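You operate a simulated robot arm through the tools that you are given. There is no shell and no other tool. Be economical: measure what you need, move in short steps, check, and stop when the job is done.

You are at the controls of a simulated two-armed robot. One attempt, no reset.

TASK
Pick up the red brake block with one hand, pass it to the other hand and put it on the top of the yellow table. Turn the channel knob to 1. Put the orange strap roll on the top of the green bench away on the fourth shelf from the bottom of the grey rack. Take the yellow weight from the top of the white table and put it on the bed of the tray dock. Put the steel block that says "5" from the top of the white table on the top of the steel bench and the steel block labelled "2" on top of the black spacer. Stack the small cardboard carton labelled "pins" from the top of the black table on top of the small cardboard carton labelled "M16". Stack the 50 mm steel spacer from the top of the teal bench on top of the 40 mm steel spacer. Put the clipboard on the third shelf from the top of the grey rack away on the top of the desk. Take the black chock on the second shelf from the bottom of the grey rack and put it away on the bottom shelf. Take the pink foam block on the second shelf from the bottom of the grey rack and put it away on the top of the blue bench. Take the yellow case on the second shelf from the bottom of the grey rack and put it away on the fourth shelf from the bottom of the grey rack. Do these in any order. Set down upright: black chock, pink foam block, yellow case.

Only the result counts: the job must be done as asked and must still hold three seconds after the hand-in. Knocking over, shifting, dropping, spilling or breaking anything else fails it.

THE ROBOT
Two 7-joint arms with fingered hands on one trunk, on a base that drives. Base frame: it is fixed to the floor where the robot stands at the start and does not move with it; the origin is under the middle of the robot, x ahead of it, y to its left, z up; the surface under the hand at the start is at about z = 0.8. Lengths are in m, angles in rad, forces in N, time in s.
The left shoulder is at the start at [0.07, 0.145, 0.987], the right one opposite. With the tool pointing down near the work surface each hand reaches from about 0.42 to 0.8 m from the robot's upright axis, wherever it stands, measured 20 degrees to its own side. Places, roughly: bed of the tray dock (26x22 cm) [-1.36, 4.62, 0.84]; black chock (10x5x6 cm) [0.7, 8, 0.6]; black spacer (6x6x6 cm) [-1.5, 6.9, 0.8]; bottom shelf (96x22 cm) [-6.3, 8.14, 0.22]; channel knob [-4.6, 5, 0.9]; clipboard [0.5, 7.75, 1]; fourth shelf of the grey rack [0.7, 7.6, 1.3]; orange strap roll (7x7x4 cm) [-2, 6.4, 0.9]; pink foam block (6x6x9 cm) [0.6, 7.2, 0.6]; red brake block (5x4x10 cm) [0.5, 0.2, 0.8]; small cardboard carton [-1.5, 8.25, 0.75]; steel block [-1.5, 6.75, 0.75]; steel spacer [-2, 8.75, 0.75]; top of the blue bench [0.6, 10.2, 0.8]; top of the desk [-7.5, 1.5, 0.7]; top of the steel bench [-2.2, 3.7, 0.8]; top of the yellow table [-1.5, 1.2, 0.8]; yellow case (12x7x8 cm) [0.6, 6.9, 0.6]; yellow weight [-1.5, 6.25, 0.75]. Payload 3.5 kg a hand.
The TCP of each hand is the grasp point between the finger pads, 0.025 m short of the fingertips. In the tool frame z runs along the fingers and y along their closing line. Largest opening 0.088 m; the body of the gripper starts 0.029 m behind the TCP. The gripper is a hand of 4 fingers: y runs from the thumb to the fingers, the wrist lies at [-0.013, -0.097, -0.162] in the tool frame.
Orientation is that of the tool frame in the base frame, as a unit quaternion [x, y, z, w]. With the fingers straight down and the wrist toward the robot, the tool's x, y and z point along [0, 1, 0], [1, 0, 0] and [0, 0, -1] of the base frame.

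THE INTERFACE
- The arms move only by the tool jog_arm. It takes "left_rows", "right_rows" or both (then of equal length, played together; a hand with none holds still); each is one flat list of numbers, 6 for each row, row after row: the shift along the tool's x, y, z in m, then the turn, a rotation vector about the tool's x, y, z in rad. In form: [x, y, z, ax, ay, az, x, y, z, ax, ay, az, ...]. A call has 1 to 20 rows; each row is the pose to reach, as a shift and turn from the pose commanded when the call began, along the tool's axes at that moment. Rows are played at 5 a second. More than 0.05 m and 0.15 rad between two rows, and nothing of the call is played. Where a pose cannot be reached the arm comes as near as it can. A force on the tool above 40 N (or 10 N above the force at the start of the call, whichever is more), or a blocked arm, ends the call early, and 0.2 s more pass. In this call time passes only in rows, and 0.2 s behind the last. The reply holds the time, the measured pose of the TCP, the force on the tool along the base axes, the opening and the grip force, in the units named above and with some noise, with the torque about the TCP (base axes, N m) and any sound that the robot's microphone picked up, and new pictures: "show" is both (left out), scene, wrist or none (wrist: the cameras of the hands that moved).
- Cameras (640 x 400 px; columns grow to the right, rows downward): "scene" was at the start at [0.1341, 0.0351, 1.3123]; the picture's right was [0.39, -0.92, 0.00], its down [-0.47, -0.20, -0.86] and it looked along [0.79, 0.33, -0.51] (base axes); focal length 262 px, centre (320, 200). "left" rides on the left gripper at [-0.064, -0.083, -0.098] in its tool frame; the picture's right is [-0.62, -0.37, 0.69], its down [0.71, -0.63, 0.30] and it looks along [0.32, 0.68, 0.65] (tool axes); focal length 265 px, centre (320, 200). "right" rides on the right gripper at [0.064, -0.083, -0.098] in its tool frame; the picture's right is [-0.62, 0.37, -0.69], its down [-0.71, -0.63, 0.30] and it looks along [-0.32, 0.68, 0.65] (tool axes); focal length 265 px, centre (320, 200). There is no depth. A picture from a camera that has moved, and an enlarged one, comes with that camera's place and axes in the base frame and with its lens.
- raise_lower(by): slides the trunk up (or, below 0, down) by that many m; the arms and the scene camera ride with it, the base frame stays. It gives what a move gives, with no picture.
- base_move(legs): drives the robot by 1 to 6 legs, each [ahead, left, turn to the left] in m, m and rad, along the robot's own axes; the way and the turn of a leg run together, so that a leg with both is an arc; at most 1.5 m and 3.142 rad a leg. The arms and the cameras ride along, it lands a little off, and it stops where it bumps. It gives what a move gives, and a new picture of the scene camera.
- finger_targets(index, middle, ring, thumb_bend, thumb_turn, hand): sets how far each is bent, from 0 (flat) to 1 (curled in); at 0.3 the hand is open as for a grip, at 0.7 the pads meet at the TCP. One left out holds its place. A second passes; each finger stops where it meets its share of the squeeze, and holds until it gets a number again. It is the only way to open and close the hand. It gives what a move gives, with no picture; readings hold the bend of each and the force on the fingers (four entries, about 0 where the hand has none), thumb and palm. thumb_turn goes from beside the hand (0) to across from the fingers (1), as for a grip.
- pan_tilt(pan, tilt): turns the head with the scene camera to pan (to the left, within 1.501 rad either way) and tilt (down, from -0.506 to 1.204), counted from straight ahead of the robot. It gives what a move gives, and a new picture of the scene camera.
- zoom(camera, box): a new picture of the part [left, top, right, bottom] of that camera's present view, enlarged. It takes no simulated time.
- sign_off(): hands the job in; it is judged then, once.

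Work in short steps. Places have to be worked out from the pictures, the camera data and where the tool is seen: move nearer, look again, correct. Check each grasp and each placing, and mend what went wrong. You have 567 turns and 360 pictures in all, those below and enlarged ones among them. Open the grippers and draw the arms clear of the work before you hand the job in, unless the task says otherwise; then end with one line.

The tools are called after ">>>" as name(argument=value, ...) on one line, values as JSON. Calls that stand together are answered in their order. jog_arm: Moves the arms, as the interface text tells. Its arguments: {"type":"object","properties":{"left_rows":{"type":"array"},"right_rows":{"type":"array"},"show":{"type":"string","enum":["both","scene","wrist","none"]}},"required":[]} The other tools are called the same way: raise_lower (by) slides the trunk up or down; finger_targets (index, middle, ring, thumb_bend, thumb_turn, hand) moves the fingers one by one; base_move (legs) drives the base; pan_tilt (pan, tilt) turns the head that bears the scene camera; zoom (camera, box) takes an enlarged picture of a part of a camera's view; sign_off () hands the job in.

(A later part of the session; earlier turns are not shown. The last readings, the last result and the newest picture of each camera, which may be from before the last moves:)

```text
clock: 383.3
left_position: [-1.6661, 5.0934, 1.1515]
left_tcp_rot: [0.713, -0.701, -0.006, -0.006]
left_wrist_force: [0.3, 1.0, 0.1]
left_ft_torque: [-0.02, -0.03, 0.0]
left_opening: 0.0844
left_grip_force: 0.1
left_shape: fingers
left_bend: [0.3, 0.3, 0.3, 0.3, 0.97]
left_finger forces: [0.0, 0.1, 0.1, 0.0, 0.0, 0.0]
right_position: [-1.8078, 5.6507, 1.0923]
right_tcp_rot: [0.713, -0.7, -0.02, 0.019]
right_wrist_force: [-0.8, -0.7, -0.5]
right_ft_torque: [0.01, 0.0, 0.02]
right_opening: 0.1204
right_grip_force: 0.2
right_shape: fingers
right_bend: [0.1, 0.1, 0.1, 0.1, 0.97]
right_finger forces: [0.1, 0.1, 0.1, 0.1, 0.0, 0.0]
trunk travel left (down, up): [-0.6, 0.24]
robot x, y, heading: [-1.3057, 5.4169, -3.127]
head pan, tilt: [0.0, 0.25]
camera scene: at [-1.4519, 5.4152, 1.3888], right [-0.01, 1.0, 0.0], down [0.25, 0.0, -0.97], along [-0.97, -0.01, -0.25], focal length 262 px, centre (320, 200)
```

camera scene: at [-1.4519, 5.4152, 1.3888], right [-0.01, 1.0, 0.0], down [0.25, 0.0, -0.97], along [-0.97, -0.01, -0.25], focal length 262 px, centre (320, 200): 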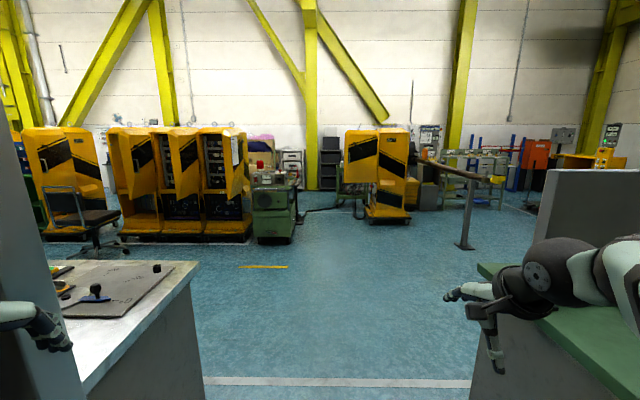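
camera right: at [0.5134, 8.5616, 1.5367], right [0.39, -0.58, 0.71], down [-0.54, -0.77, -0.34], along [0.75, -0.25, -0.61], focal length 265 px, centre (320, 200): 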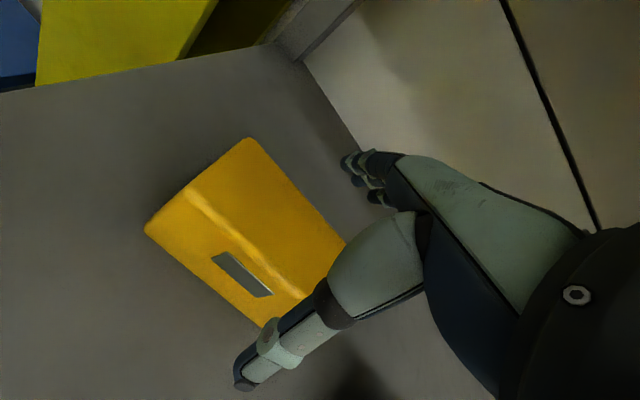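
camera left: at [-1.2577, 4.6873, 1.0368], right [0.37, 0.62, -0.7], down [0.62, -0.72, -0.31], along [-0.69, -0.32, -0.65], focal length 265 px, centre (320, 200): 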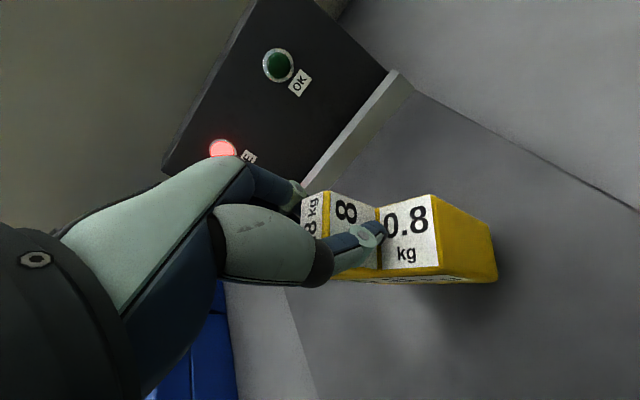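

I see the steel bench at left (end y≈4.95) and the green bench at right. I move to just south of the green bench and turn to face it (north).

>>> base_move(legs=[[1.0, 0, 0], [0, 0, -1.585]])

>>> pan_tilt(pan=-0.15, tilt=0.45)

```text
clock: 392.3
left_position: [-2.6665, 5.7386, 1.1519]
left_tcp_rot: [-0.033, 0.999, 0.001, 0.007]
left_wrist_force: [-0.4, -0.3, -0.2]
left_ft_torque: [0.05, 0.01, -0.01]
left_opening: 0.0846
left_grip_force: 0.0
left_shape: fingers
left_bend: [0.3, 0.3, 0.3, 0.3, 0.97]
left_finger forces: [0.0, 0.0, 0.0, 0.0, 0.1, 0.0]
right_position: [-2.1153, 5.9079, 1.0918]
right_tcp_rot: [-0.034, 0.999, 0.027, -0.001]
right_wrist_force: [-0.3, -0.9, -0.2]
right_ft_torque: [-0.01, 0.01, 0.01]
right_opening: 0.1202
right_grip_force: 0.1
right_shape: fingers
right_bend: [0.1, 0.1, 0.1, 0.1, 0.97]
right_finger forces: [0.0, 0.0, 0.0, 0.0, 0.0, 0.0]
trunk travel left (down, up): [-0.6, 0.24]
robot x, y, heading: [-2.3268, 5.3983, 1.636]
head pan, tilt: [0.0, 0.25]
camera scene: at [-2.3333, 5.5411, 1.3889], right [1.0, 0.06, 0.0], down [0.02, -0.25, -0.97], along [-0.06, 0.97, -0.25], focal length 262 px, centre (320, 200)
```

scene: 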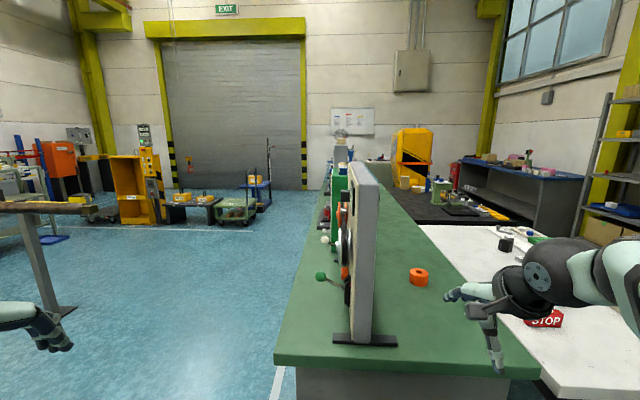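

```text
clock: 393.0
left_position: [-2.6654, 5.7386, 1.1513]
left_tcp_rot: [-0.033, 0.999, 0.001, 0.008]
left_wrist_force: [0.0, -0.1, -0.6]
left_ft_torque: [-0.02, -0.01, 0.0]
left_opening: 0.0845
left_grip_force: 0.1
left_shape: fingers
left_bend: [0.3, 0.3, 0.3, 0.3, 0.97]
left_finger forces: [0.0, 0.1, 0.0, 0.0, 0.0, 0.1]
right_position: [-2.116, 5.9074, 1.0932]
right_tcp_rot: [-0.034, 0.999, 0.027, -0.001]
right_wrist_force: [0.0, -0.5, -0.5]
right_ft_torque: [0.03, -0.01, 0.01]
right_opening: 0.1204
right_grip_force: 0.1
right_shape: fingers
right_bend: [0.1, 0.1, 0.1, 0.1, 0.97]
right_finger forces: [0.0, 0.1, 0.0, 0.0, 0.0, 0.0]
trunk travel left (down, up): [-0.6, 0.24]
robot x, y, heading: [-2.3223, 5.3957, 1.634]
head pan, tilt: [-0.15, 0.45]
camera scene: at [-2.3194, 5.5395, 1.3703], right [1.0, -0.09, 0.0], down [-0.04, -0.43, -0.9], along [0.08, 0.9, -0.43], focal length 262 px, centre (320, 200)
```

scene: 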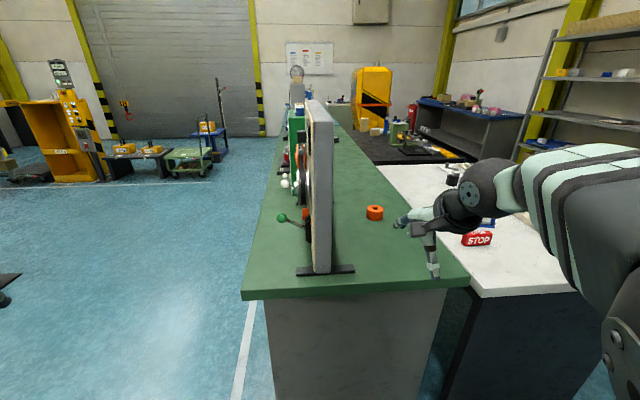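

The roll is at ≈[-2.02, 6.45], right of the upright panel. I straighten heading, shift slightly right, and approach.

>>> base_move(legs=[[0, -0.07, -0.063], [0.36, 0, 0]])

>>> zoom(camera="right", box=[0, 0, 640, 400])

```text
clock: 395.9
left_position: [-2.5762, 6.1124, 1.1509]
left_tcp_rot: [-0.004, 1.0, 0.001, 0.007]
left_wrist_force: [-0.2, 0.0, 0.4]
left_ft_torque: [-0.03, 0.0, 0.0]
left_opening: 0.0847
left_grip_force: 0.1
left_shape: fingers
left_bend: [0.3, 0.3, 0.3, 0.3, 0.97]
left_finger forces: [0.1, 0.0, 0.0, 0.0, 0.0, 0.0]
right_position: [-2.0176, 6.2487, 1.0923]
right_tcp_rot: [-0.005, 1.0, 0.027, 0.0]
right_wrist_force: [-0.2, -0.4, 0.4]
right_ft_torque: [-0.02, -0.03, -0.01]
right_opening: 0.1202
right_grip_force: 0.0
right_shape: fingers
right_bend: [0.1, 0.1, 0.1, 0.1, 0.97]
right_finger forces: [0.0, 0.0, 0.0, 0.0, 0.1, 0.0]
trunk travel left (down, up): [-0.6, 0.24]
robot x, y, heading: [-2.2568, 5.7522, 1.577]
head pan, tilt: [-0.15, 0.45]
camera scene: at [-2.2427, 5.8922, 1.3703], right [0.99, -0.14, 0.0], down [-0.06, -0.43, -0.9], along [0.13, 0.89, -0.43], focal length 262 px, centre (320, 200)
```

scene: 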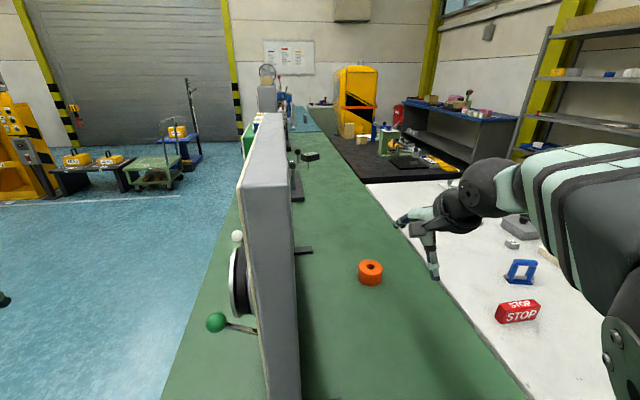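

```text
1.00 times, centred on (320, 200) of right (not enlarged: the box is as wide or as high as the picture)
camera zoom: at [-2.0806, 6.1592, 1.1865], right [0.62, 0.34, 0.71], down [0.72, -0.6, -0.34], along [0.32, 0.72, -0.62], focal length 265 px, centre (320, 200)
```

zoom: 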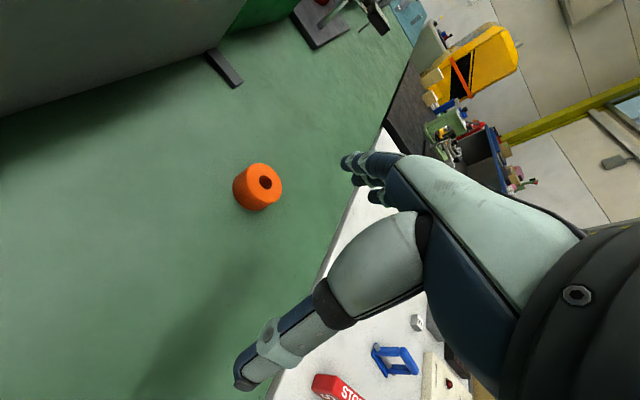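

Roll ≈[-2.028, 6.415], top ≈0.90–0.92. I bring the hand over it and lower to 0.98 first.

>>> finger_targets(hand="right", index=0.22, middle=0.22, ring=0.22, thumb_bend=0.22)

>>> jog_arm(right_rows=[0.003, 0.04, 0, 0.015, 0, 0, 0.006, 0.08, 0, 0.03, 0, 0, 0.009, 0.12, 0.01, 0.045, 0, 0, 0.012, 0.155, 0.04, 0.054, 0, 0, 0.012, 0.16, 0.08, 0.054, 0, 0, 0.012, 0.16, 0.11, 0.054, 0, 0], show="both")

```text
clock: 396.9
left_position: [-2.5785, 6.1121, 1.1522]
left_tcp_rot: [-0.004, 1.0, 0.001, 0.008]
left_wrist_force: [0.3, 0.5, -0.3]
left_ft_torque: [0.0, 0.0, 0.01]
left_opening: 0.0848
left_grip_force: 0.1
left_shape: fingers
left_bend: [0.3, 0.3, 0.3, 0.3, 0.97]
left_finger forces: [0.1, 0.0, 0.1, 0.0, 0.1, 0.0]
right_position: [-2.0173, 6.2477, 1.0932]
right_tcp_rot: [-0.005, 1.0, 0.027, -0.001]
right_wrist_force: [0.3, 0.3, 0.5]
right_ft_torque: [0.01, -0.02, -0.02]
right_opening: 0.1003
right_grip_force: 0.0
right_shape: fingers
right_bend: [0.22, 0.22, 0.22, 0.22, 0.97]
right_finger forces: [0.0, 0.1, 0.0, 0.1, 0.0, 0.1]
trunk travel left (down, up): [-0.6, 0.24]
robot x, y, heading: [-2.2534, 5.7518, 1.582]
head pan, tilt: [-0.15, 0.45]
```

```text
clock: 398.3
left_position: [-2.577, 6.1129, 1.1513]
left_tcp_rot: [-0.003, 1.0, 0.001, 0.007]
left_wrist_force: [0.4, 0.8, -0.2]
left_ft_torque: [-0.01, 0.0, 0.01]
left_opening: 0.0848
left_grip_force: 0.1
left_shape: fingers
left_bend: [0.3, 0.3, 0.3, 0.3, 0.97]
left_finger forces: [0.1, 0.0, 0.1, 0.0, 0.1, 0.0]
right_position: [-2.0309, 6.4161, 0.9908]
right_tcp_rot: [-0.005, 1.0, 0.0, -0.001]
right_wrist_force: [0.4, 0.6, -0.5]
right_ft_torque: [0.01, 0.01, 0.0]
right_opening: 0.1003
right_grip_force: 0.1
right_shape: fingers
right_bend: [0.22, 0.22, 0.22, 0.22, 0.97]
right_finger forces: [0.1, 0.0, 0.0, 0.0, 0.1, 0.0]
trunk travel left (down, up): [-0.6, 0.24]
robot x, y, heading: [-2.2543, 5.7516, 1.579]
head pan, tilt: [-0.15, 0.45]
camera scene: at [-2.2427, 5.8934, 1.3701], right [0.99, -0.14, 0.0], down [-0.06, -0.43, -0.9], along [0.13, 0.89, -0.44], focal length 262 px, centre (320, 200)
camera right: at [-2.094, 6.3318, 1.0891], right [0.62, 0.38, 0.69], down [0.72, -0.62, -0.3], along [0.32, 0.69, -0.65], focal length 265 px, centre (320, 200)
```

scene: 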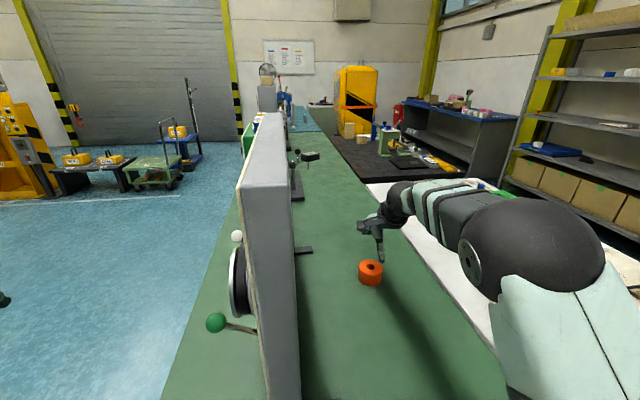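
right: 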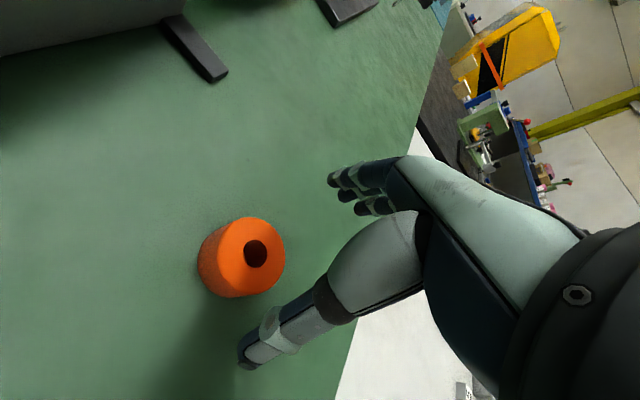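

Roll refined to [-2.022, 6.437], top ≈0.89. Descend around it.

>>> jog_arm(right_rows=[-0.009, 0.021, 0.03, 0, 0, 0, -0.009, 0.021, 0.07, 0, 0, 0, -0.009, 0.021, 0.09, 0, 0, 0, -0.009, 0.021, 0.1, 0, 0, 0, -0.009, 0.021, 0.106, 0, 0, 0], show="wrist")

```text
clock: 399.5
left_position: [-2.5774, 6.1121, 1.1513]
left_tcp_rot: [-0.003, 1.0, 0.0, 0.007]
left_wrist_force: [-0.1, 0.3, 0.3]
left_ft_torque: [-0.02, 0.01, 0.0]
left_opening: 0.0847
left_grip_force: 0.0
left_shape: fingers
left_bend: [0.3, 0.3, 0.3, 0.3, 0.97]
left_finger forces: [0.0, 0.1, 0.0, 0.0, 0.0, 0.0]
right_position: [-2.0231, 6.4338, 0.8854]
right_tcp_rot: [-0.005, 1.0, 0.0, -0.001]
right_wrist_force: [-0.6, 0.2, 0.0]
right_ft_torque: [0.02, 0.01, 0.01]
right_opening: 0.1003
right_grip_force: 0.1
right_shape: fingers
right_bend: [0.22, 0.22, 0.22, 0.22, 0.97]
right_finger forces: [0.0, 0.0, 0.0, 0.0, 0.0, 0.0]
trunk travel left (down, up): [-0.6, 0.24]
robot x, y, heading: [-2.2617, 5.748, 1.576]
head pan, tilt: [-0.15, 0.45]
camera right: at [-2.0855, 6.3514, 0.9824], right [0.62, 0.37, 0.69], down [0.72, -0.62, -0.3], along [0.32, 0.69, -0.65], focal length 265 px, centre (320, 200)
```

right: 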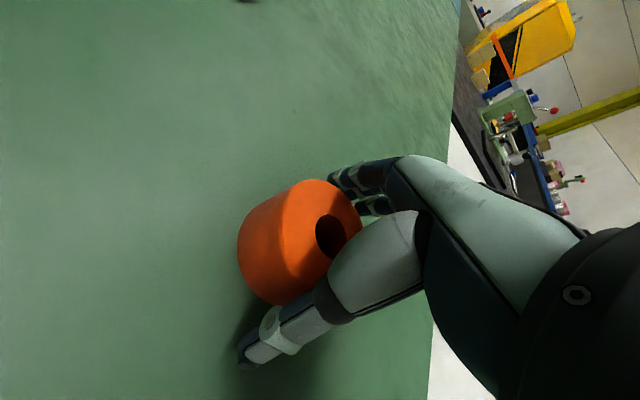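

Roll is between the digits. Close and lift.

>>> finger_targets(hand="right", index=0.7, middle=0.7, ring=0.7, thumb_bend=0.7)

>>> jog_arm(right_rows=[0, 0, -0.02, 0, 0, 0, 0, 0, -0.05, 0, 0, 0, 0, 0, -0.09, 0, 0, 0, 0, 0, -0.13, 0, 0, 0, 0, -0.03, -0.16, 0, 0, 0, 0, -0.07, -0.18, 0, 0, 0, 0, -0.11, -0.19, 0, 0, 0, 0, -0.15, -0.2, 0, 0, 0], show="wrist")

```text
clock: 400.5
left_position: [-2.5783, 6.1109, 1.1514]
left_tcp_rot: [-0.004, 1.0, 0.001, 0.007]
left_wrist_force: [-0.2, -0.1, 0.1]
left_ft_torque: [0.03, 0.01, -0.04]
left_opening: 0.0844
left_grip_force: 0.1
left_shape: fingers
left_bend: [0.3, 0.3, 0.3, 0.3, 0.97]
left_finger forces: [0.1, 0.0, 0.1, 0.0, 0.0, 0.1]
right_position: [-2.0225, 6.4352, 0.8853]
right_tcp_rot: [-0.006, 1.0, 0.0, 0.0]
right_wrist_force: [1.4, 1.6, 4.2]
right_ft_torque: [0.26, -0.06, 0.04]
right_opening: 0.0611
right_grip_force: 33.8
right_shape: fingers
right_bend: [0.36, 0.49, 0.58, 0.5, 0.93]
right_finger forces: [16.9, 8.8, 7.3, 0.1, 35.1, 0.1]
trunk travel left (down, up): [-0.6, 0.24]
robot x, y, heading: [-2.259, 5.751, 1.579]
head pan, tilt: [-0.15, 0.45]
```

```text
clock: 402.3
left_position: [-2.5769, 6.1088, 1.1522]
left_tcp_rot: [-0.003, 1.0, 0.002, 0.007]
left_wrist_force: [-0.6, -0.2, 0.7]
left_ft_torque: [0.01, 0.02, 0.01]
left_opening: 0.0845
left_grip_force: 0.0
left_shape: fingers
left_bend: [0.3, 0.3, 0.3, 0.3, 0.97]
left_finger forces: [0.0, 0.0, 0.0, 0.0, 0.1, 0.0]
right_position: [-2.0235, 6.2821, 1.0847]
right_tcp_rot: [-0.005, 1.0, 0.001, -0.001]
right_wrist_force: [-0.4, 0.2, -1.4]
right_ft_torque: [0.02, -0.01, 0.02]
right_opening: 0.0607
right_grip_force: 32.8
right_shape: fingers
right_bend: [0.36, 0.5, 0.59, 0.5, 0.93]
right_finger forces: [16.6, 7.9, 6.6, 0.0, 34.3, 0.0]
trunk travel left (down, up): [-0.6, 0.24]
robot x, y, heading: [-2.2582, 5.7513, 1.575]
head pan, tilt: [-0.15, 0.45]
camera right: at [-2.0869, 6.1978, 1.1829], right [0.62, 0.37, 0.69], down [0.72, -0.62, -0.31], along [0.32, 0.69, -0.65], focal length 265 px, centre (320, 200)
```

right: 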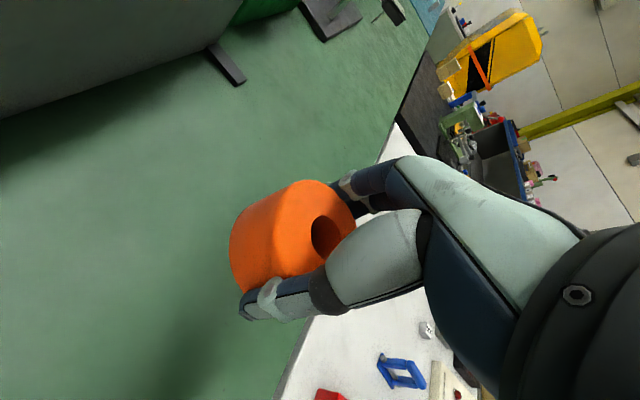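

Roll is secure. I go back through the passage to the aisle, to the white table for block 5 (left hand).

>>> base_move(legs=[[-0.4, 0, 0], [0, 0, -1.57], [1.4, 0, 0], [0.4, 0, 0]])

>>> base_move(legs=[[0, 1.2, 0], [0, 0, 1.57], [0, 0, 1.57]])

>>> pan_tilt(pan=0.1, tilt=0.6)

```text
clock: 417.1
left_position: [-0.1265, 5.6787, 1.1506]
left_tcp_rot: [0.708, 0.706, -0.005, 0.006]
left_wrist_force: [-0.1, 0.0, 0.5]
left_ft_torque: [0.01, 0.01, 0.01]
left_opening: 0.0846
left_grip_force: 0.0
left_shape: fingers
left_bend: [0.3, 0.3, 0.3, 0.3, 0.97]
left_finger forces: [0.0, 0.1, 0.0, 0.0, 0.1, 0.0]
right_position: [0.0388, 5.125, 1.0846]
right_tcp_rot: [0.707, 0.707, 0.001, -0.001]
right_wrist_force: [0.3, -0.4, -1.9]
right_ft_torque: [-0.02, -0.02, -0.02]
right_opening: 0.0603
right_grip_force: 31.0
right_shape: fingers
right_bend: [0.37, 0.5, 0.59, 0.51, 0.93]
right_finger forces: [15.4, 7.7, 6.8, 0.0, 31.8, 0.0]
trunk travel left (down, up): [-0.6, 0.24]
robot x, y, heading: [-0.4904, 5.3597, -0.005]
head pan, tilt: [-0.15, 0.45]
camera scene: at [-0.3488, 5.3485, 1.3702], right [-0.15, -0.99, 0.0], down [-0.43, 0.07, -0.9], along [0.89, -0.14, -0.44], focal length 262 px, centre (320, 200)
```

scene: 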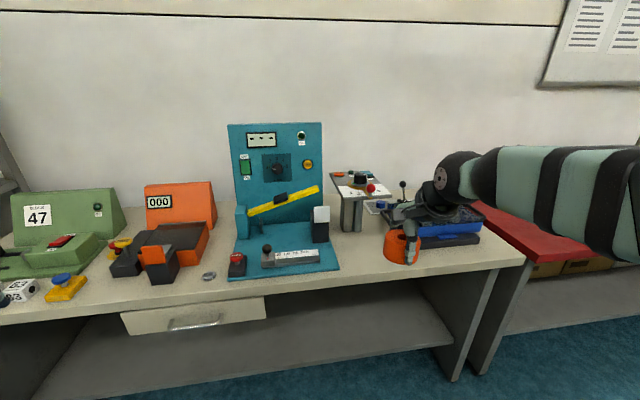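

```text
clock: 430.9
left_position: [-0.8366, 6.26, 1.1513]
left_tcp_rot: [-0.699, 0.715, 0.005, 0.004]
left_wrist_force: [-0.8, -0.5, -1.0]
left_ft_torque: [-0.03, -0.05, 0.01]
left_opening: 0.0847
left_grip_force: 0.0
left_shape: fingers
left_bend: [0.3, 0.3, 0.3, 0.3, 0.97]
left_finger forces: [0.1, 0.1, 0.0, 0.0, 0.1, 0.1]
right_position: [-0.9932, 6.8191, 1.0845]
right_tcp_rot: [-0.701, 0.713, 0.0, -0.001]
right_wrist_force: [-0.1, -0.9, -1.4]
right_ft_torque: [-0.02, -0.01, -0.04]
right_opening: 0.0589
right_grip_force: 28.2
right_shape: fingers
right_bend: [0.37, 0.5, 0.6, 0.52, 0.93]
right_finger forces: [13.7, 7.5, 6.9, 0.0, 28.9, 0.0]
trunk travel left (down, up): [-0.6, 0.24]
robot x, y, heading: [-0.4653, 6.5678, 3.118]
head pan, tilt: [-0.15, 0.45]
camera scene: at [-0.6077, 6.587, 1.3702], right [0.17, 0.99, 0.0], down [0.43, -0.07, -0.9], along [-0.89, 0.15, -0.44], focal length 262 px, centre (320, 200)
```

scene: 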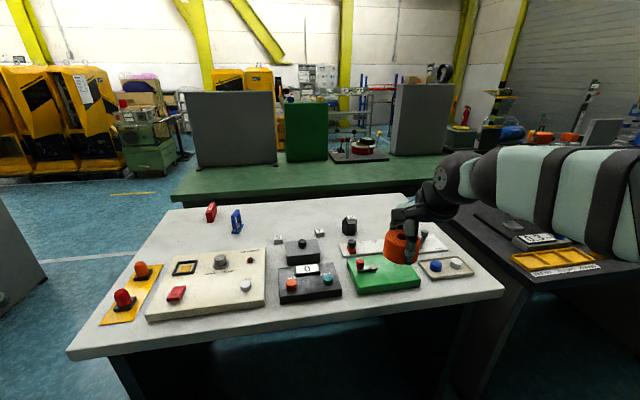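

```text
clock: 431.7
left_position: [-0.8377, 6.259, 1.1509]
left_tcp_rot: [-0.7, 0.714, 0.006, 0.005]
left_wrist_force: [0.1, -0.3, 0.8]
left_ft_torque: [-0.01, -0.01, -0.01]
left_opening: 0.0846
left_grip_force: 0.1
left_shape: fingers
left_bend: [0.3, 0.3, 0.3, 0.3, 0.97]
left_finger forces: [0.0, 0.1, 0.0, 0.0, 0.0, 0.0]
right_position: [-0.9931, 6.817, 1.0831]
right_tcp_rot: [-0.701, 0.713, 0.0, -0.001]
right_wrist_force: [0.2, 0.4, -0.5]
right_ft_torque: [0.04, -0.03, 0.01]
right_opening: 0.0587
right_grip_force: 28.4
right_shape: fingers
right_bend: [0.37, 0.5, 0.6, 0.52, 0.93]
right_finger forces: [13.7, 7.4, 6.9, 0.1, 28.8, 0.0]
trunk travel left (down, up): [-0.6, 0.24]
robot x, y, heading: [-0.4682, 6.5705, 3.122]
head pan, tilt: [0.099, 0.6]
camera scene: at [-0.6052, 6.5644, 1.3567], right [-0.08, 1.0, 0.0], down [0.56, 0.04, -0.83], along [-0.82, -0.06, -0.56], focal length 262 px, centre (320, 200)
```

scene: 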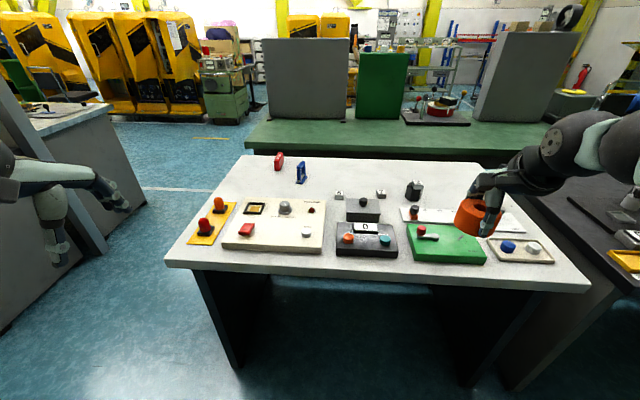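

Block 5 visible near (338,195). I firm up the roll grip and close in with the left hand aligned to block 5.

>>> finger_targets(hand="right", index=0.85, middle=0.8, ring=0.8, thumb_bend=0.85)

>>> base_move(legs=[[0, -0.22, 0.02], [0.3, 0, 0]])

>>> zoom(camera="scene", box=[180, 160, 420, 290])

>>> zoom(camera="left", box=[0, 0, 640, 400])

```text
clock: 432.7
left_position: [-0.8376, 6.2599, 1.1526]
left_tcp_rot: [-0.7, 0.714, 0.006, 0.005]
left_wrist_force: [-0.1, 0.3, 0.0]
left_ft_torque: [0.01, -0.01, 0.02]
left_opening: 0.0843
left_grip_force: 0.0
left_shape: fingers
left_bend: [0.3, 0.3, 0.3, 0.3, 0.97]
left_finger forces: [0.1, 0.0, 0.0, 0.1, 0.0, 0.1]
right_position: [-0.9938, 6.8175, 1.084]
right_tcp_rot: [-0.701, 0.713, -0.001, -0.001]
right_wrist_force: [-0.4, -0.3, -1.0]
right_ft_torque: [0.01, 0.02, -0.02]
right_opening: 0.0572
right_grip_force: 30.1
right_shape: fingers
right_bend: [0.33, 0.51, 0.61, 0.59, 0.92]
right_finger forces: [13.3, 8.5, 7.0, 0.0, 30.7, 0.0]
trunk travel left (down, up): [-0.6, 0.24]
robot x, y, heading: [-0.4677, 6.5684, 3.121]
head pan, tilt: [0.099, 0.6]
```

```text
clock: 436.0
left_position: [-1.1264, 6.4751, 1.1507]
left_tcp_rot: [-0.706, 0.708, 0.007, 0.004]
left_wrist_force: [-0.2, 0.1, -0.3]
left_ft_torque: [0.02, 0.0, 0.0]
left_opening: 0.0846
left_grip_force: 0.0
left_shape: fingers
left_bend: [0.3, 0.3, 0.3, 0.3, 0.97]
left_finger forces: [0.1, 0.0, 0.0, 0.0, 0.0, 0.0]
right_position: [-1.2911, 7.0324, 1.084]
right_tcp_rot: [-0.706, 0.708, 0.0, -0.001]
right_wrist_force: [-0.7, 0.7, -1.1]
right_ft_torque: [-0.01, 0.02, -0.01]
right_opening: 0.0571
right_grip_force: 29.8
right_shape: fingers
right_bend: [0.33, 0.51, 0.61, 0.59, 0.92]
right_finger forces: [13.3, 8.4, 7.1, 0.1, 30.8, 0.0]
trunk travel left (down, up): [-0.6, 0.24]
robot x, y, heading: [-0.7592, 6.791, 3.135]
head pan, tilt: [0.099, 0.6]
camera scene: at [-0.8993, 6.7849, 1.3567], right [-0.09, 1.0, 0.0], down [0.56, 0.05, -0.83], along [-0.82, -0.08, -0.56], focal length 262 px, centre (320, 200)
```

scene: 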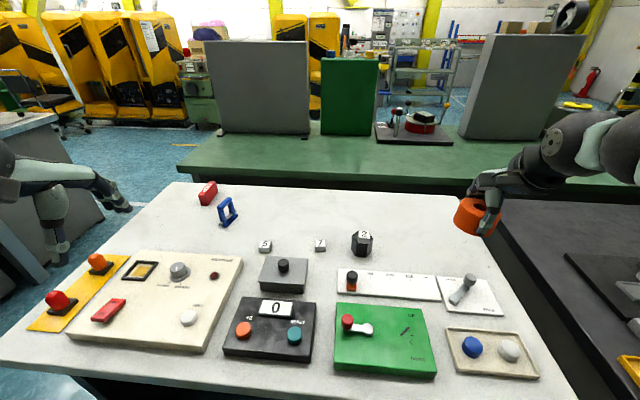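

```text
2.67 times, centred on (300, 225) of scene
camera zoom: at [-0.8993, 6.7849, 1.3567], right [-0.09, 1.0, 0.0], down [0.56, 0.05, -0.83], along [-0.82, -0.08, -0.56], focal length 699 px, centre (373, 133)
```

zoom: 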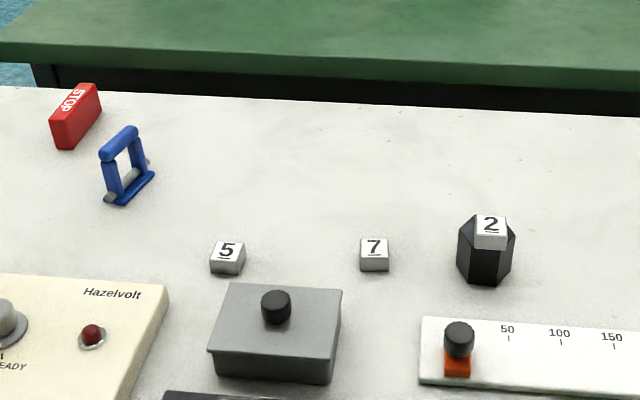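

```text
1.00 times, centred on (320, 200) of left (not enlarged: the box is as wide or as high as the picture)
camera zoom: at [-1.0427, 6.5374, 1.2509], right [0.37, 0.63, -0.68], down [0.63, -0.71, -0.32], along [-0.69, -0.31, -0.66], focal length 265 px, centre (320, 200)
```

zoom: 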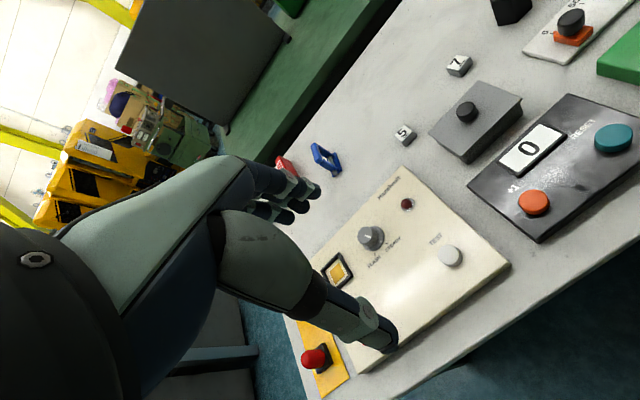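

Block 5 at [-1.437, 6.575] by both cameras. I extend the left hand above it.

>>> jog_arm(left_rows=[-0.0125, 0.039, 0.01, 0, 0, 0, -0.025, 0.078, 0.02, 0, 0, 0, -0.0375, 0.117, 0.04, 0, 0, 0, -0.05, 0.156, 0.06, 0, 0, 0, -0.0625, 0.195, 0.08, 0, 0, 0, -0.075, 0.234, 0.1, 0, 0, 0, -0.0875, 0.273, 0.12, 0, 0, 0, -0.1, 0.311, 0.14, 0, 0, 0, -0.1, 0.311, 0.18, 0, 0, 0, -0.1, 0.311, 0.22, 0, 0, 0], show="wrist")

```text
clock: 438.2
left_position: [-1.4393, 6.5789, 0.9338]
left_tcp_rot: [-0.706, 0.708, 0.007, 0.005]
left_wrist_force: [0.1, 0.8, -0.2]
left_ft_torque: [0.0, 0.02, -0.01]
left_opening: 0.0841
left_grip_force: 0.0
left_shape: fingers
left_bend: [0.3, 0.3, 0.3, 0.3, 0.97]
left_finger forces: [0.0, 0.0, 0.0, 0.0, 0.1, 0.0]
right_position: [-1.2949, 7.0318, 1.0832]
right_tcp_rot: [-0.706, 0.708, 0.0, 0.0]
right_wrist_force: [0.2, 0.1, -0.4]
right_ft_torque: [-0.01, 0.02, 0.02]
right_opening: 0.0574
right_grip_force: 29.7
right_shape: fingers
right_bend: [0.32, 0.51, 0.61, 0.59, 0.92]
right_finger forces: [13.3, 8.5, 7.1, 0.0, 30.7, 0.0]
trunk travel left (down, up): [-0.6, 0.24]
robot x, y, heading: [-0.7628, 6.7953, 3.135]
head pan, tilt: [0.099, 0.6]
camera left: at [-1.356, 6.6403, 1.0336], right [0.37, 0.63, -0.68], down [0.63, -0.71, -0.32], along [-0.69, -0.31, -0.66], focal length 265 px, centre (320, 200)
```

left: 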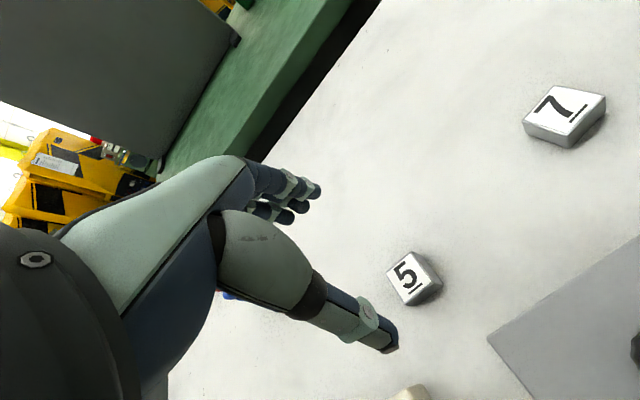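

Aligned. Lower and grip.

>>> jog_arm(left_rows=[0.003, 0.002, 0.04, 0, 0, 0, 0.003, 0.002, 0.075, 0, 0, 0, 0.003, 0.002, 0.092, 0, 0, 0, 0.003, 0.002, 0.102, 0, 0, 0], show="none")

>>> finger_targets(hand="left", index=0.75, middle=0.75, ring=0.75, thumb_bend=0.75)

>>> jog_arm(left_rows=[0, 0, -0.02, 0, 0, 0, 0, 0, -0.06, 0, 0, 0, 0, 0, -0.1, 0, 0, 0, 0, 0, -0.14, 0, 0, 0, 0, -0.03, -0.18, 0, 0, 0], show="wrist")

```text
clock: 439.2
left_position: [-1.4404, 6.5784, 0.8307]
left_tcp_rot: [-0.705, 0.709, 0.007, 0.005]
left_wrist_force: [-0.2, 1.0, 0.7]
left_ft_torque: [0.04, 0.0, 0.02]
left_opening: 0.0846
left_grip_force: 0.1
left_shape: fingers
left_bend: [0.3, 0.3, 0.3, 0.3, 0.97]
left_finger forces: [0.0, 0.0, 0.0, 0.0, 0.1, 0.0]
right_position: [-1.2936, 7.0315, 1.0825]
right_tcp_rot: [-0.706, 0.708, -0.001, -0.001]
right_wrist_force: [-0.4, 0.5, -1.3]
right_ft_torque: [0.04, 0.0, -0.04]
right_opening: 0.0569
right_grip_force: 29.5
right_shape: fingers
right_bend: [0.32, 0.51, 0.61, 0.59, 0.92]
right_finger forces: [13.3, 8.5, 7.1, 0.0, 30.7, 0.0]
trunk travel left (down, up): [-0.6, 0.24]
robot x, y, heading: [-0.7621, 6.7945, 3.136]
head pan, tilt: [0.099, 0.6]
```

```text
clock: 440.2
left_position: [-1.4398, 6.5789, 0.8316]
left_tcp_rot: [-0.706, 0.708, 0.006, 0.004]
left_wrist_force: [0.0, 0.3, -1.5]
left_ft_torque: [0.01, 0.0, -0.01]
left_opening: 0.0247
left_grip_force: 18.6
left_shape: fingers
left_bend: [0.73, 0.73, 0.74, 0.56, 0.93]
left_finger forces: [9.5, 5.5, 3.4, 0.1, 18.6, 0.1]
right_position: [-1.2937, 7.0319, 1.0841]
right_tcp_rot: [-0.706, 0.708, -0.001, -0.001]
right_wrist_force: [-0.6, 0.2, -1.7]
right_ft_torque: [0.01, 0.05, -0.01]
right_opening: 0.0574
right_grip_force: 29.8
right_shape: fingers
right_bend: [0.32, 0.51, 0.61, 0.59, 0.92]
right_finger forces: [13.3, 8.6, 7.1, 0.0, 30.7, 0.0]
trunk travel left (down, up): [-0.6, 0.24]
robot x, y, heading: [-0.7604, 6.7947, 3.138]
head pan, tilt: [0.099, 0.6]
```

```text
clock: 441.4
left_position: [-1.4051, 6.5762, 1.0139]
left_tcp_rot: [-0.705, 0.709, 0.007, 0.003]
left_wrist_force: [-0.6, 0.4, -2.5]
left_ft_torque: [0.02, 0.03, 0.04]
left_opening: 0.0245
left_grip_force: 18.6
left_shape: fingers
left_bend: [0.73, 0.73, 0.74, 0.56, 0.93]
left_finger forces: [9.4, 5.5, 3.6, 0.0, 18.6, 0.0]
right_position: [-1.2902, 7.0322, 1.0842]
right_tcp_rot: [-0.706, 0.708, 0.0, -0.002]
right_wrist_force: [0.8, 0.1, -2.1]
right_ft_torque: [-0.02, 0.0, -0.02]
right_opening: 0.057
right_grip_force: 29.5
right_shape: fingers
right_bend: [0.32, 0.51, 0.61, 0.59, 0.92]
right_finger forces: [13.3, 8.6, 7.1, 0.0, 30.7, 0.0]
trunk travel left (down, up): [-0.6, 0.24]
robot x, y, heading: [-0.7642, 6.7912, 3.136]
head pan, tilt: [0.099, 0.6]
camera left: at [-1.3222, 6.6377, 1.1128], right [0.37, 0.63, -0.69], down [0.63, -0.71, -0.32], along [-0.69, -0.31, -0.66], focal length 265 px, centre (320, 200)
```

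left: 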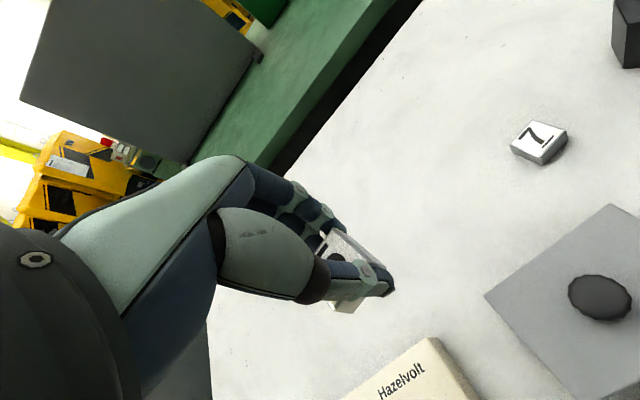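

Block 5 is held. I retract the left arm, back off, and go via the passage to the north end of the steel bench.

>>> jog_arm(left_rows=[0.02, -0.04, -0.02, 0, 0, 0, 0.04, -0.08, -0.04, 0, 0, 0, 0.06, -0.12, -0.06, 0, 0, 0, 0.08, -0.16, -0.06, 0, 0, 0, 0.1, -0.2, -0.06, 0, 0, 0, 0.11, -0.24, -0.06, 0, 0, 0], show="none")

>>> base_move(legs=[[-0.31, 0, 0], [0, 1.36, 0], [1.4, 0, 0]])

>>> pan_tilt(pan=0.7, tilt=0.45)

```text
clock: 442.8
left_position: [-1.1675, 6.4677, 1.0698]
left_tcp_rot: [-0.706, 0.708, 0.006, 0.004]
left_wrist_force: [0.3, 0.0, -2.1]
left_ft_torque: [-0.02, 0.04, -0.02]
left_opening: 0.0243
left_grip_force: 18.3
left_shape: fingers
left_bend: [0.73, 0.73, 0.74, 0.56, 0.93]
left_finger forces: [9.4, 5.3, 3.5, 0.0, 18.5, 0.0]
right_position: [-1.2917, 7.0321, 1.0841]
right_tcp_rot: [-0.706, 0.708, 0.0, -0.001]
right_wrist_force: [-0.7, 0.1, -0.2]
right_ft_torque: [-0.01, -0.01, -0.03]
right_opening: 0.0571
right_grip_force: 30.1
right_shape: fingers
right_bend: [0.32, 0.51, 0.61, 0.59, 0.92]
right_finger forces: [13.4, 8.4, 7.1, 0.0, 30.6, 0.0]
trunk travel left (down, up): [-0.6, 0.24]
robot x, y, heading: [-0.762, 6.7933, 3.136]
head pan, tilt: [0.099, 0.6]
```

```text
clock: 458.0
left_position: [-2.2895, 5.1139, 1.0699]
left_tcp_rot: [-0.7, 0.715, 0.006, 0.005]
left_wrist_force: [0.5, 0.0, -1.1]
left_ft_torque: [-0.01, 0.0, 0.0]
left_opening: 0.0245
left_grip_force: 18.9
left_shape: fingers
left_bend: [0.73, 0.73, 0.74, 0.56, 0.93]
left_finger forces: [9.4, 5.4, 3.5, 0.0, 18.4, 0.0]
right_position: [-2.4047, 5.681, 1.0833]
right_tcp_rot: [-0.7, 0.714, -0.001, -0.001]
right_wrist_force: [-0.1, 0.0, -0.1]
right_ft_torque: [0.0, -0.01, 0.01]
right_opening: 0.0574
right_grip_force: 29.4
right_shape: fingers
right_bend: [0.32, 0.51, 0.61, 0.59, 0.92]
right_finger forces: [13.5, 8.4, 7.0, 0.0, 30.5, 0.0]
trunk travel left (down, up): [-0.6, 0.24]
robot x, y, heading: [-1.8751, 5.4352, 3.125]
head pan, tilt: [0.099, 0.6]
camera scene: at [-2.0155, 5.4278, 1.3566], right [-0.08, 1.0, 0.0], down [0.56, 0.04, -0.82], along [-0.82, -0.06, -0.57], focal length 262 px, centre (320, 200)
```

scene: 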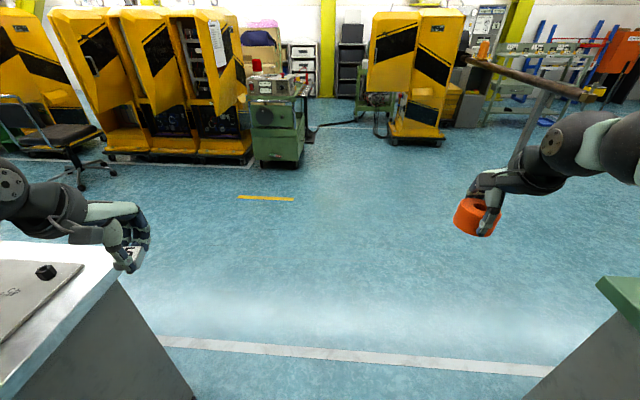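

```text
clock: 459.0
left_position: [-2.2894, 5.1143, 1.0697]
left_tcp_rot: [-0.7, 0.715, 0.007, 0.005]
left_wrist_force: [0.7, -0.6, -1.1]
left_ft_torque: [-0.04, 0.04, -0.02]
left_opening: 0.0244
left_grip_force: 18.5
left_shape: fingers
left_bend: [0.73, 0.73, 0.74, 0.56, 0.93]
left_finger forces: [9.4, 5.5, 3.5, 0.1, 18.4, 0.0]
right_position: [-2.4029, 5.6817, 1.0832]
right_tcp_rot: [-0.7, 0.714, 0.0, 0.0]
right_wrist_force: [0.6, 0.0, -1.2]
right_ft_torque: [0.0, -0.01, -0.02]
right_opening: 0.0573
right_grip_force: 29.3
right_shape: fingers
right_bend: [0.32, 0.51, 0.61, 0.59, 0.92]
right_finger forces: [13.3, 8.3, 7.1, 0.0, 30.7, 0.0]
trunk travel left (down, up): [-0.6, 0.24]
robot x, y, heading: [-1.8752, 5.43, 3.121]
head pan, tilt: [0.7, 0.45]
camera scene: at [-1.9991, 5.3771, 1.3701], right [-0.63, 0.78, 0.0], down [0.34, 0.27, -0.9], along [-0.7, -0.56, -0.44], focal length 262 px, centre (320, 200)
```

scene: 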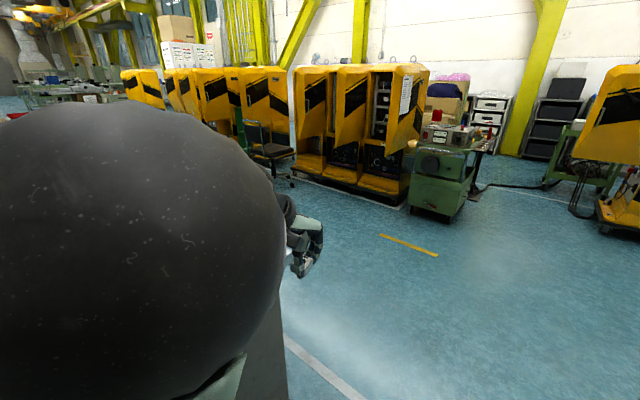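

I turn to face south toward the bench end.

>>> base_move(legs=[[0.42, -0.08, 0], [0, 0, 1.585]])

>>> pan_tilt(pan=0.0, tilt=0.55)

```text
clock: 465.4
left_position: [-1.9774, 5.1083, 1.0704]
left_tcp_rot: [1.0, -0.012, -0.008, 0.001]
left_wrist_force: [-0.6, -0.1, -1.8]
left_ft_torque: [-0.05, 0.0, 0.02]
left_opening: 0.0241
left_grip_force: 17.6
left_shape: fingers
left_bend: [0.73, 0.73, 0.74, 0.56, 0.93]
left_finger forces: [9.2, 5.3, 3.4, 0.0, 18.0, 0.0]
right_position: [-2.5466, 4.9949, 1.0846]
right_tcp_rot: [1.0, -0.01, 0.001, 0.0]
right_wrist_force: [0.7, 0.1, -0.2]
right_ft_torque: [0.0, 0.01, -0.01]
right_opening: 0.0568
right_grip_force: 29.0
right_shape: fingers
right_bend: [0.32, 0.51, 0.61, 0.6, 0.92]
right_finger forces: [12.9, 7.9, 7.4, 0.0, 29.5, 0.1]
trunk travel left (down, up): [-0.6, 0.24]
robot x, y, heading: [-2.2967, 5.5196, -1.597]
head pan, tilt: [0.7, 0.45]
camera scene: at [-2.2393, 5.3983, 1.3702], right [-0.78, -0.63, 0.0], down [-0.27, 0.34, -0.9], along [0.56, -0.7, -0.44], focal length 262 px, centre (320, 200)
```

scene: 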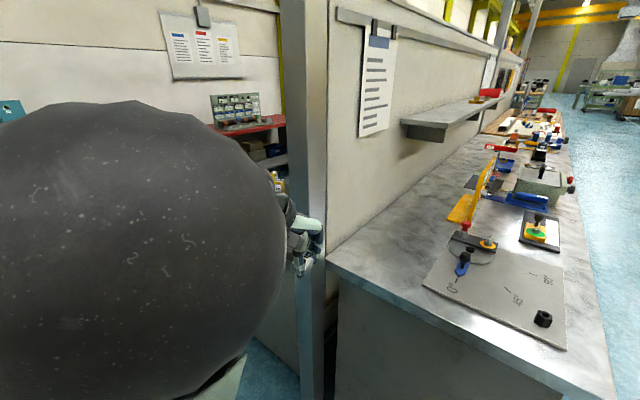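

```text
clock: 466.5
left_position: [-1.9779, 5.1079, 1.0687]
left_tcp_rot: [1.0, -0.011, -0.007, 0.001]
left_wrist_force: [0.1, 0.0, -2.1]
left_ft_torque: [0.0, -0.01, -0.01]
left_opening: 0.024
left_grip_force: 17.5
left_shape: fingers
left_bend: [0.73, 0.73, 0.74, 0.56, 0.93]
left_finger forces: [9.3, 5.3, 3.4, 0.0, 17.9, 0.1]
right_position: [-2.5457, 4.9956, 1.0833]
right_tcp_rot: [1.0, -0.011, 0.001, 0.0]
right_wrist_force: [0.4, 0.4, -1.5]
right_ft_torque: [0.04, 0.03, -0.01]
right_opening: 0.0568
right_grip_force: 28.7
right_shape: fingers
right_bend: [0.32, 0.51, 0.61, 0.6, 0.92]
right_finger forces: [13.0, 8.0, 7.4, 0.0, 29.4, 0.0]
trunk travel left (down, up): [-0.6, 0.24]
robot x, y, heading: [-2.298, 5.5203, -1.599]
head pan, tilt: [0.0, 0.55]
camera scene: at [-2.2988, 5.3803, 1.3611], right [-1.0, 0.02, 0.0], down [0.01, 0.52, -0.85], along [-0.02, -0.85, -0.52], focal length 262 px, centre (320, 200)
```

scene: 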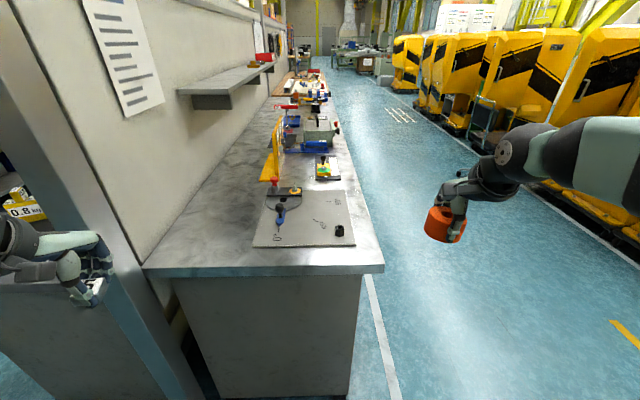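

Free steel surface at ≈[-1.98, 4.69] beside the partition. I move ahead 0.25 m.

>>> base_move(legs=[[0.25, 0, 0.02]])

>>> zoom(camera="left", box=[0, 0, 640, 400])

```text
clock: 468.3
left_position: [-1.9747, 4.8633, 1.0701]
left_tcp_rot: [1.0, -0.004, -0.008, 0.001]
left_wrist_force: [0.5, 0.0, -2.3]
left_ft_torque: [-0.02, -0.01, -0.03]
left_opening: 0.0242
left_grip_force: 18.1
left_shape: fingers
left_bend: [0.73, 0.73, 0.74, 0.56, 0.93]
left_finger forces: [9.2, 5.3, 3.4, 0.1, 18.0, 0.0]
right_position: [-2.5408, 4.7406, 1.0838]
right_tcp_rot: [1.0, -0.003, 0.001, 0.0]
right_wrist_force: [0.7, 0.4, -1.4]
right_ft_torque: [-0.01, 0.02, -0.02]
right_opening: 0.0567
right_grip_force: 28.5
right_shape: fingers
right_bend: [0.32, 0.51, 0.61, 0.6, 0.92]
right_finger forces: [13.0, 8.1, 7.4, 0.0, 29.5, 0.0]
trunk travel left (down, up): [-0.6, 0.24]
robot x, y, heading: [-2.3035, 5.2702, -1.581]
head pan, tilt: [0.0, 0.55]
camera scene: at [-2.3007, 5.1307, 1.3612], right [-1.0, 0.01, 0.0], down [0.0, 0.52, -0.85], along [-0.01, -0.85, -0.52], focal length 262 px, centre (320, 200)
```

scene: 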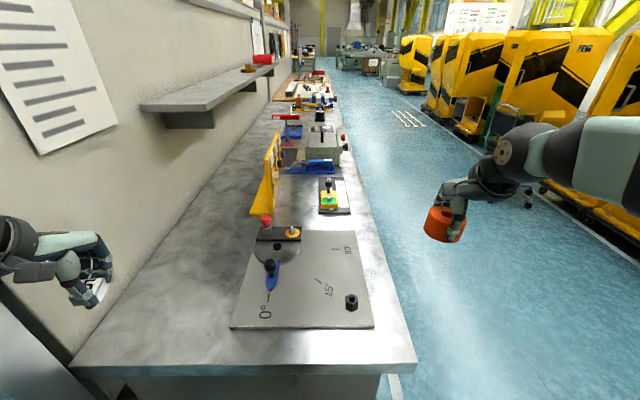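

```text
1.00 times, centred on (320, 200) of left (not enlarged: the box is as wide or as high as the picture)
camera zoom: at [-2.0378, 4.9467, 1.1693], right [-0.63, 0.37, -0.68], down [0.71, 0.62, -0.32], along [0.31, -0.69, -0.66], focal length 265 px, centre (320, 200)
```

zoom: 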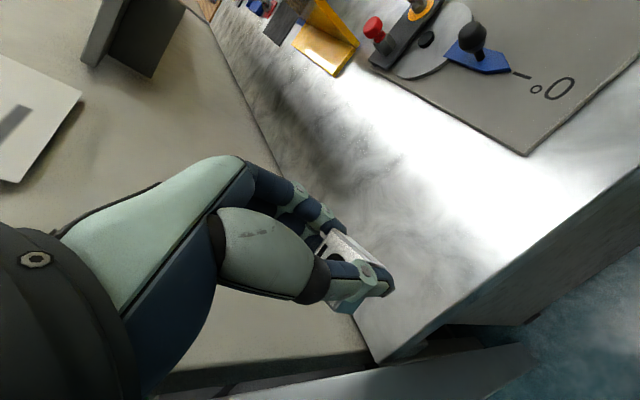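

Wall is ~10 cm from the hand; I move forward 17 cm, slightly away from the wall, and lower.

>>> jog_arm(left_rows=[-0.01, 0.045, 0, 0, 0, 0, -0.02, 0.09, 0, 0, 0, 0, -0.03, 0.135, 0, 0, 0, 0, -0.04, 0.17, 0.01, 0, 0, 0, -0.04, 0.17, 0.05, 0, 0, 0, -0.04, 0.17, 0.09, 0, 0, 0, -0.04, 0.17, 0.13, 0, 0, 0, -0.04, 0.17, 0.17, 0, 0, 0, -0.04, 0.17, 0.21, 0, 0, 0], show="both")

```text
clock: 470.4
left_position: [-2.0209, 4.6867, 0.8783]
left_tcp_rot: [1.0, -0.004, -0.006, 0.019]
left_wrist_force: [-0.7, 3.7, 12.5]
left_ft_torque: [0.53, 0.14, 0.01]
left_opening: 0.025
left_grip_force: 19.8
left_shape: fingers
left_bend: [0.73, 0.74, 0.74, 0.55, 0.93]
left_finger forces: [7.2, 3.9, 2.4, 0.1, 26.3, 0.0]
right_position: [-2.5423, 4.7426, 1.084]
right_tcp_rot: [1.0, -0.003, 0.001, 0.0]
right_wrist_force: [0.1, -0.8, -1.8]
right_ft_torque: [0.01, 0.04, -0.01]
right_opening: 0.0566
right_grip_force: 29.2
right_shape: fingers
right_bend: [0.32, 0.51, 0.61, 0.6, 0.92]
right_finger forces: [13.0, 8.0, 7.3, 0.0, 29.5, 0.0]
trunk travel left (down, up): [-0.6, 0.24]
robot x, y, heading: [-2.3003, 5.2692, -1.576]
head pan, tilt: [0.0, 0.55]
stopped in row 9 (left hand): the force on the tool passed its limit at 60 N (the readings are from after the stop); the commanded pose is now the measured one
camera scene: at [-2.3017, 5.1324, 1.3615], right [-1.0, 0.01, 0.0], down [0.0, 0.52, -0.85], along [-0.01, -0.85, -0.52], focal length 262 px, centre (320, 200)
camera left: at [-2.0839, 4.7743, 0.9742], right [-0.63, 0.35, -0.7], down [0.72, 0.61, -0.34], along [0.31, -0.71, -0.63], focal length 265 px, centre (320, 200)
```

scene: 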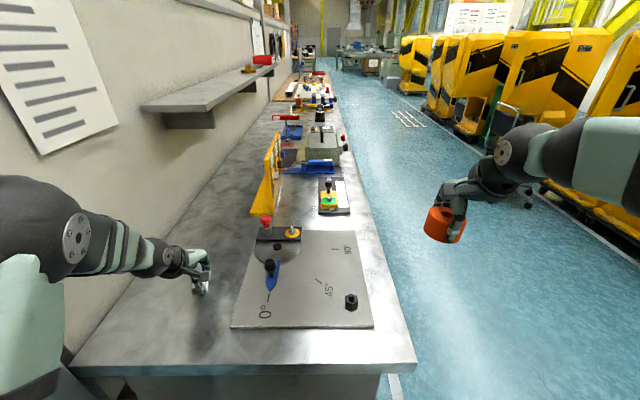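
left: 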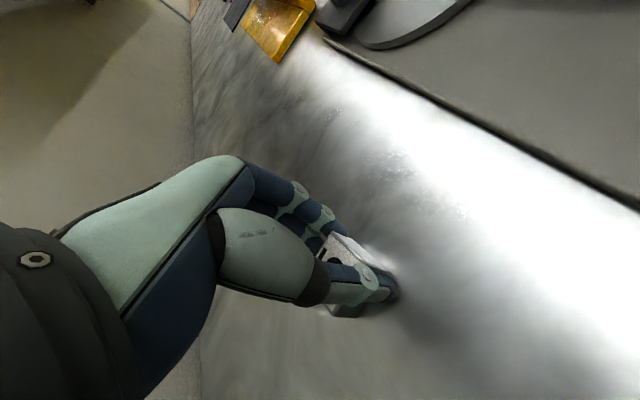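

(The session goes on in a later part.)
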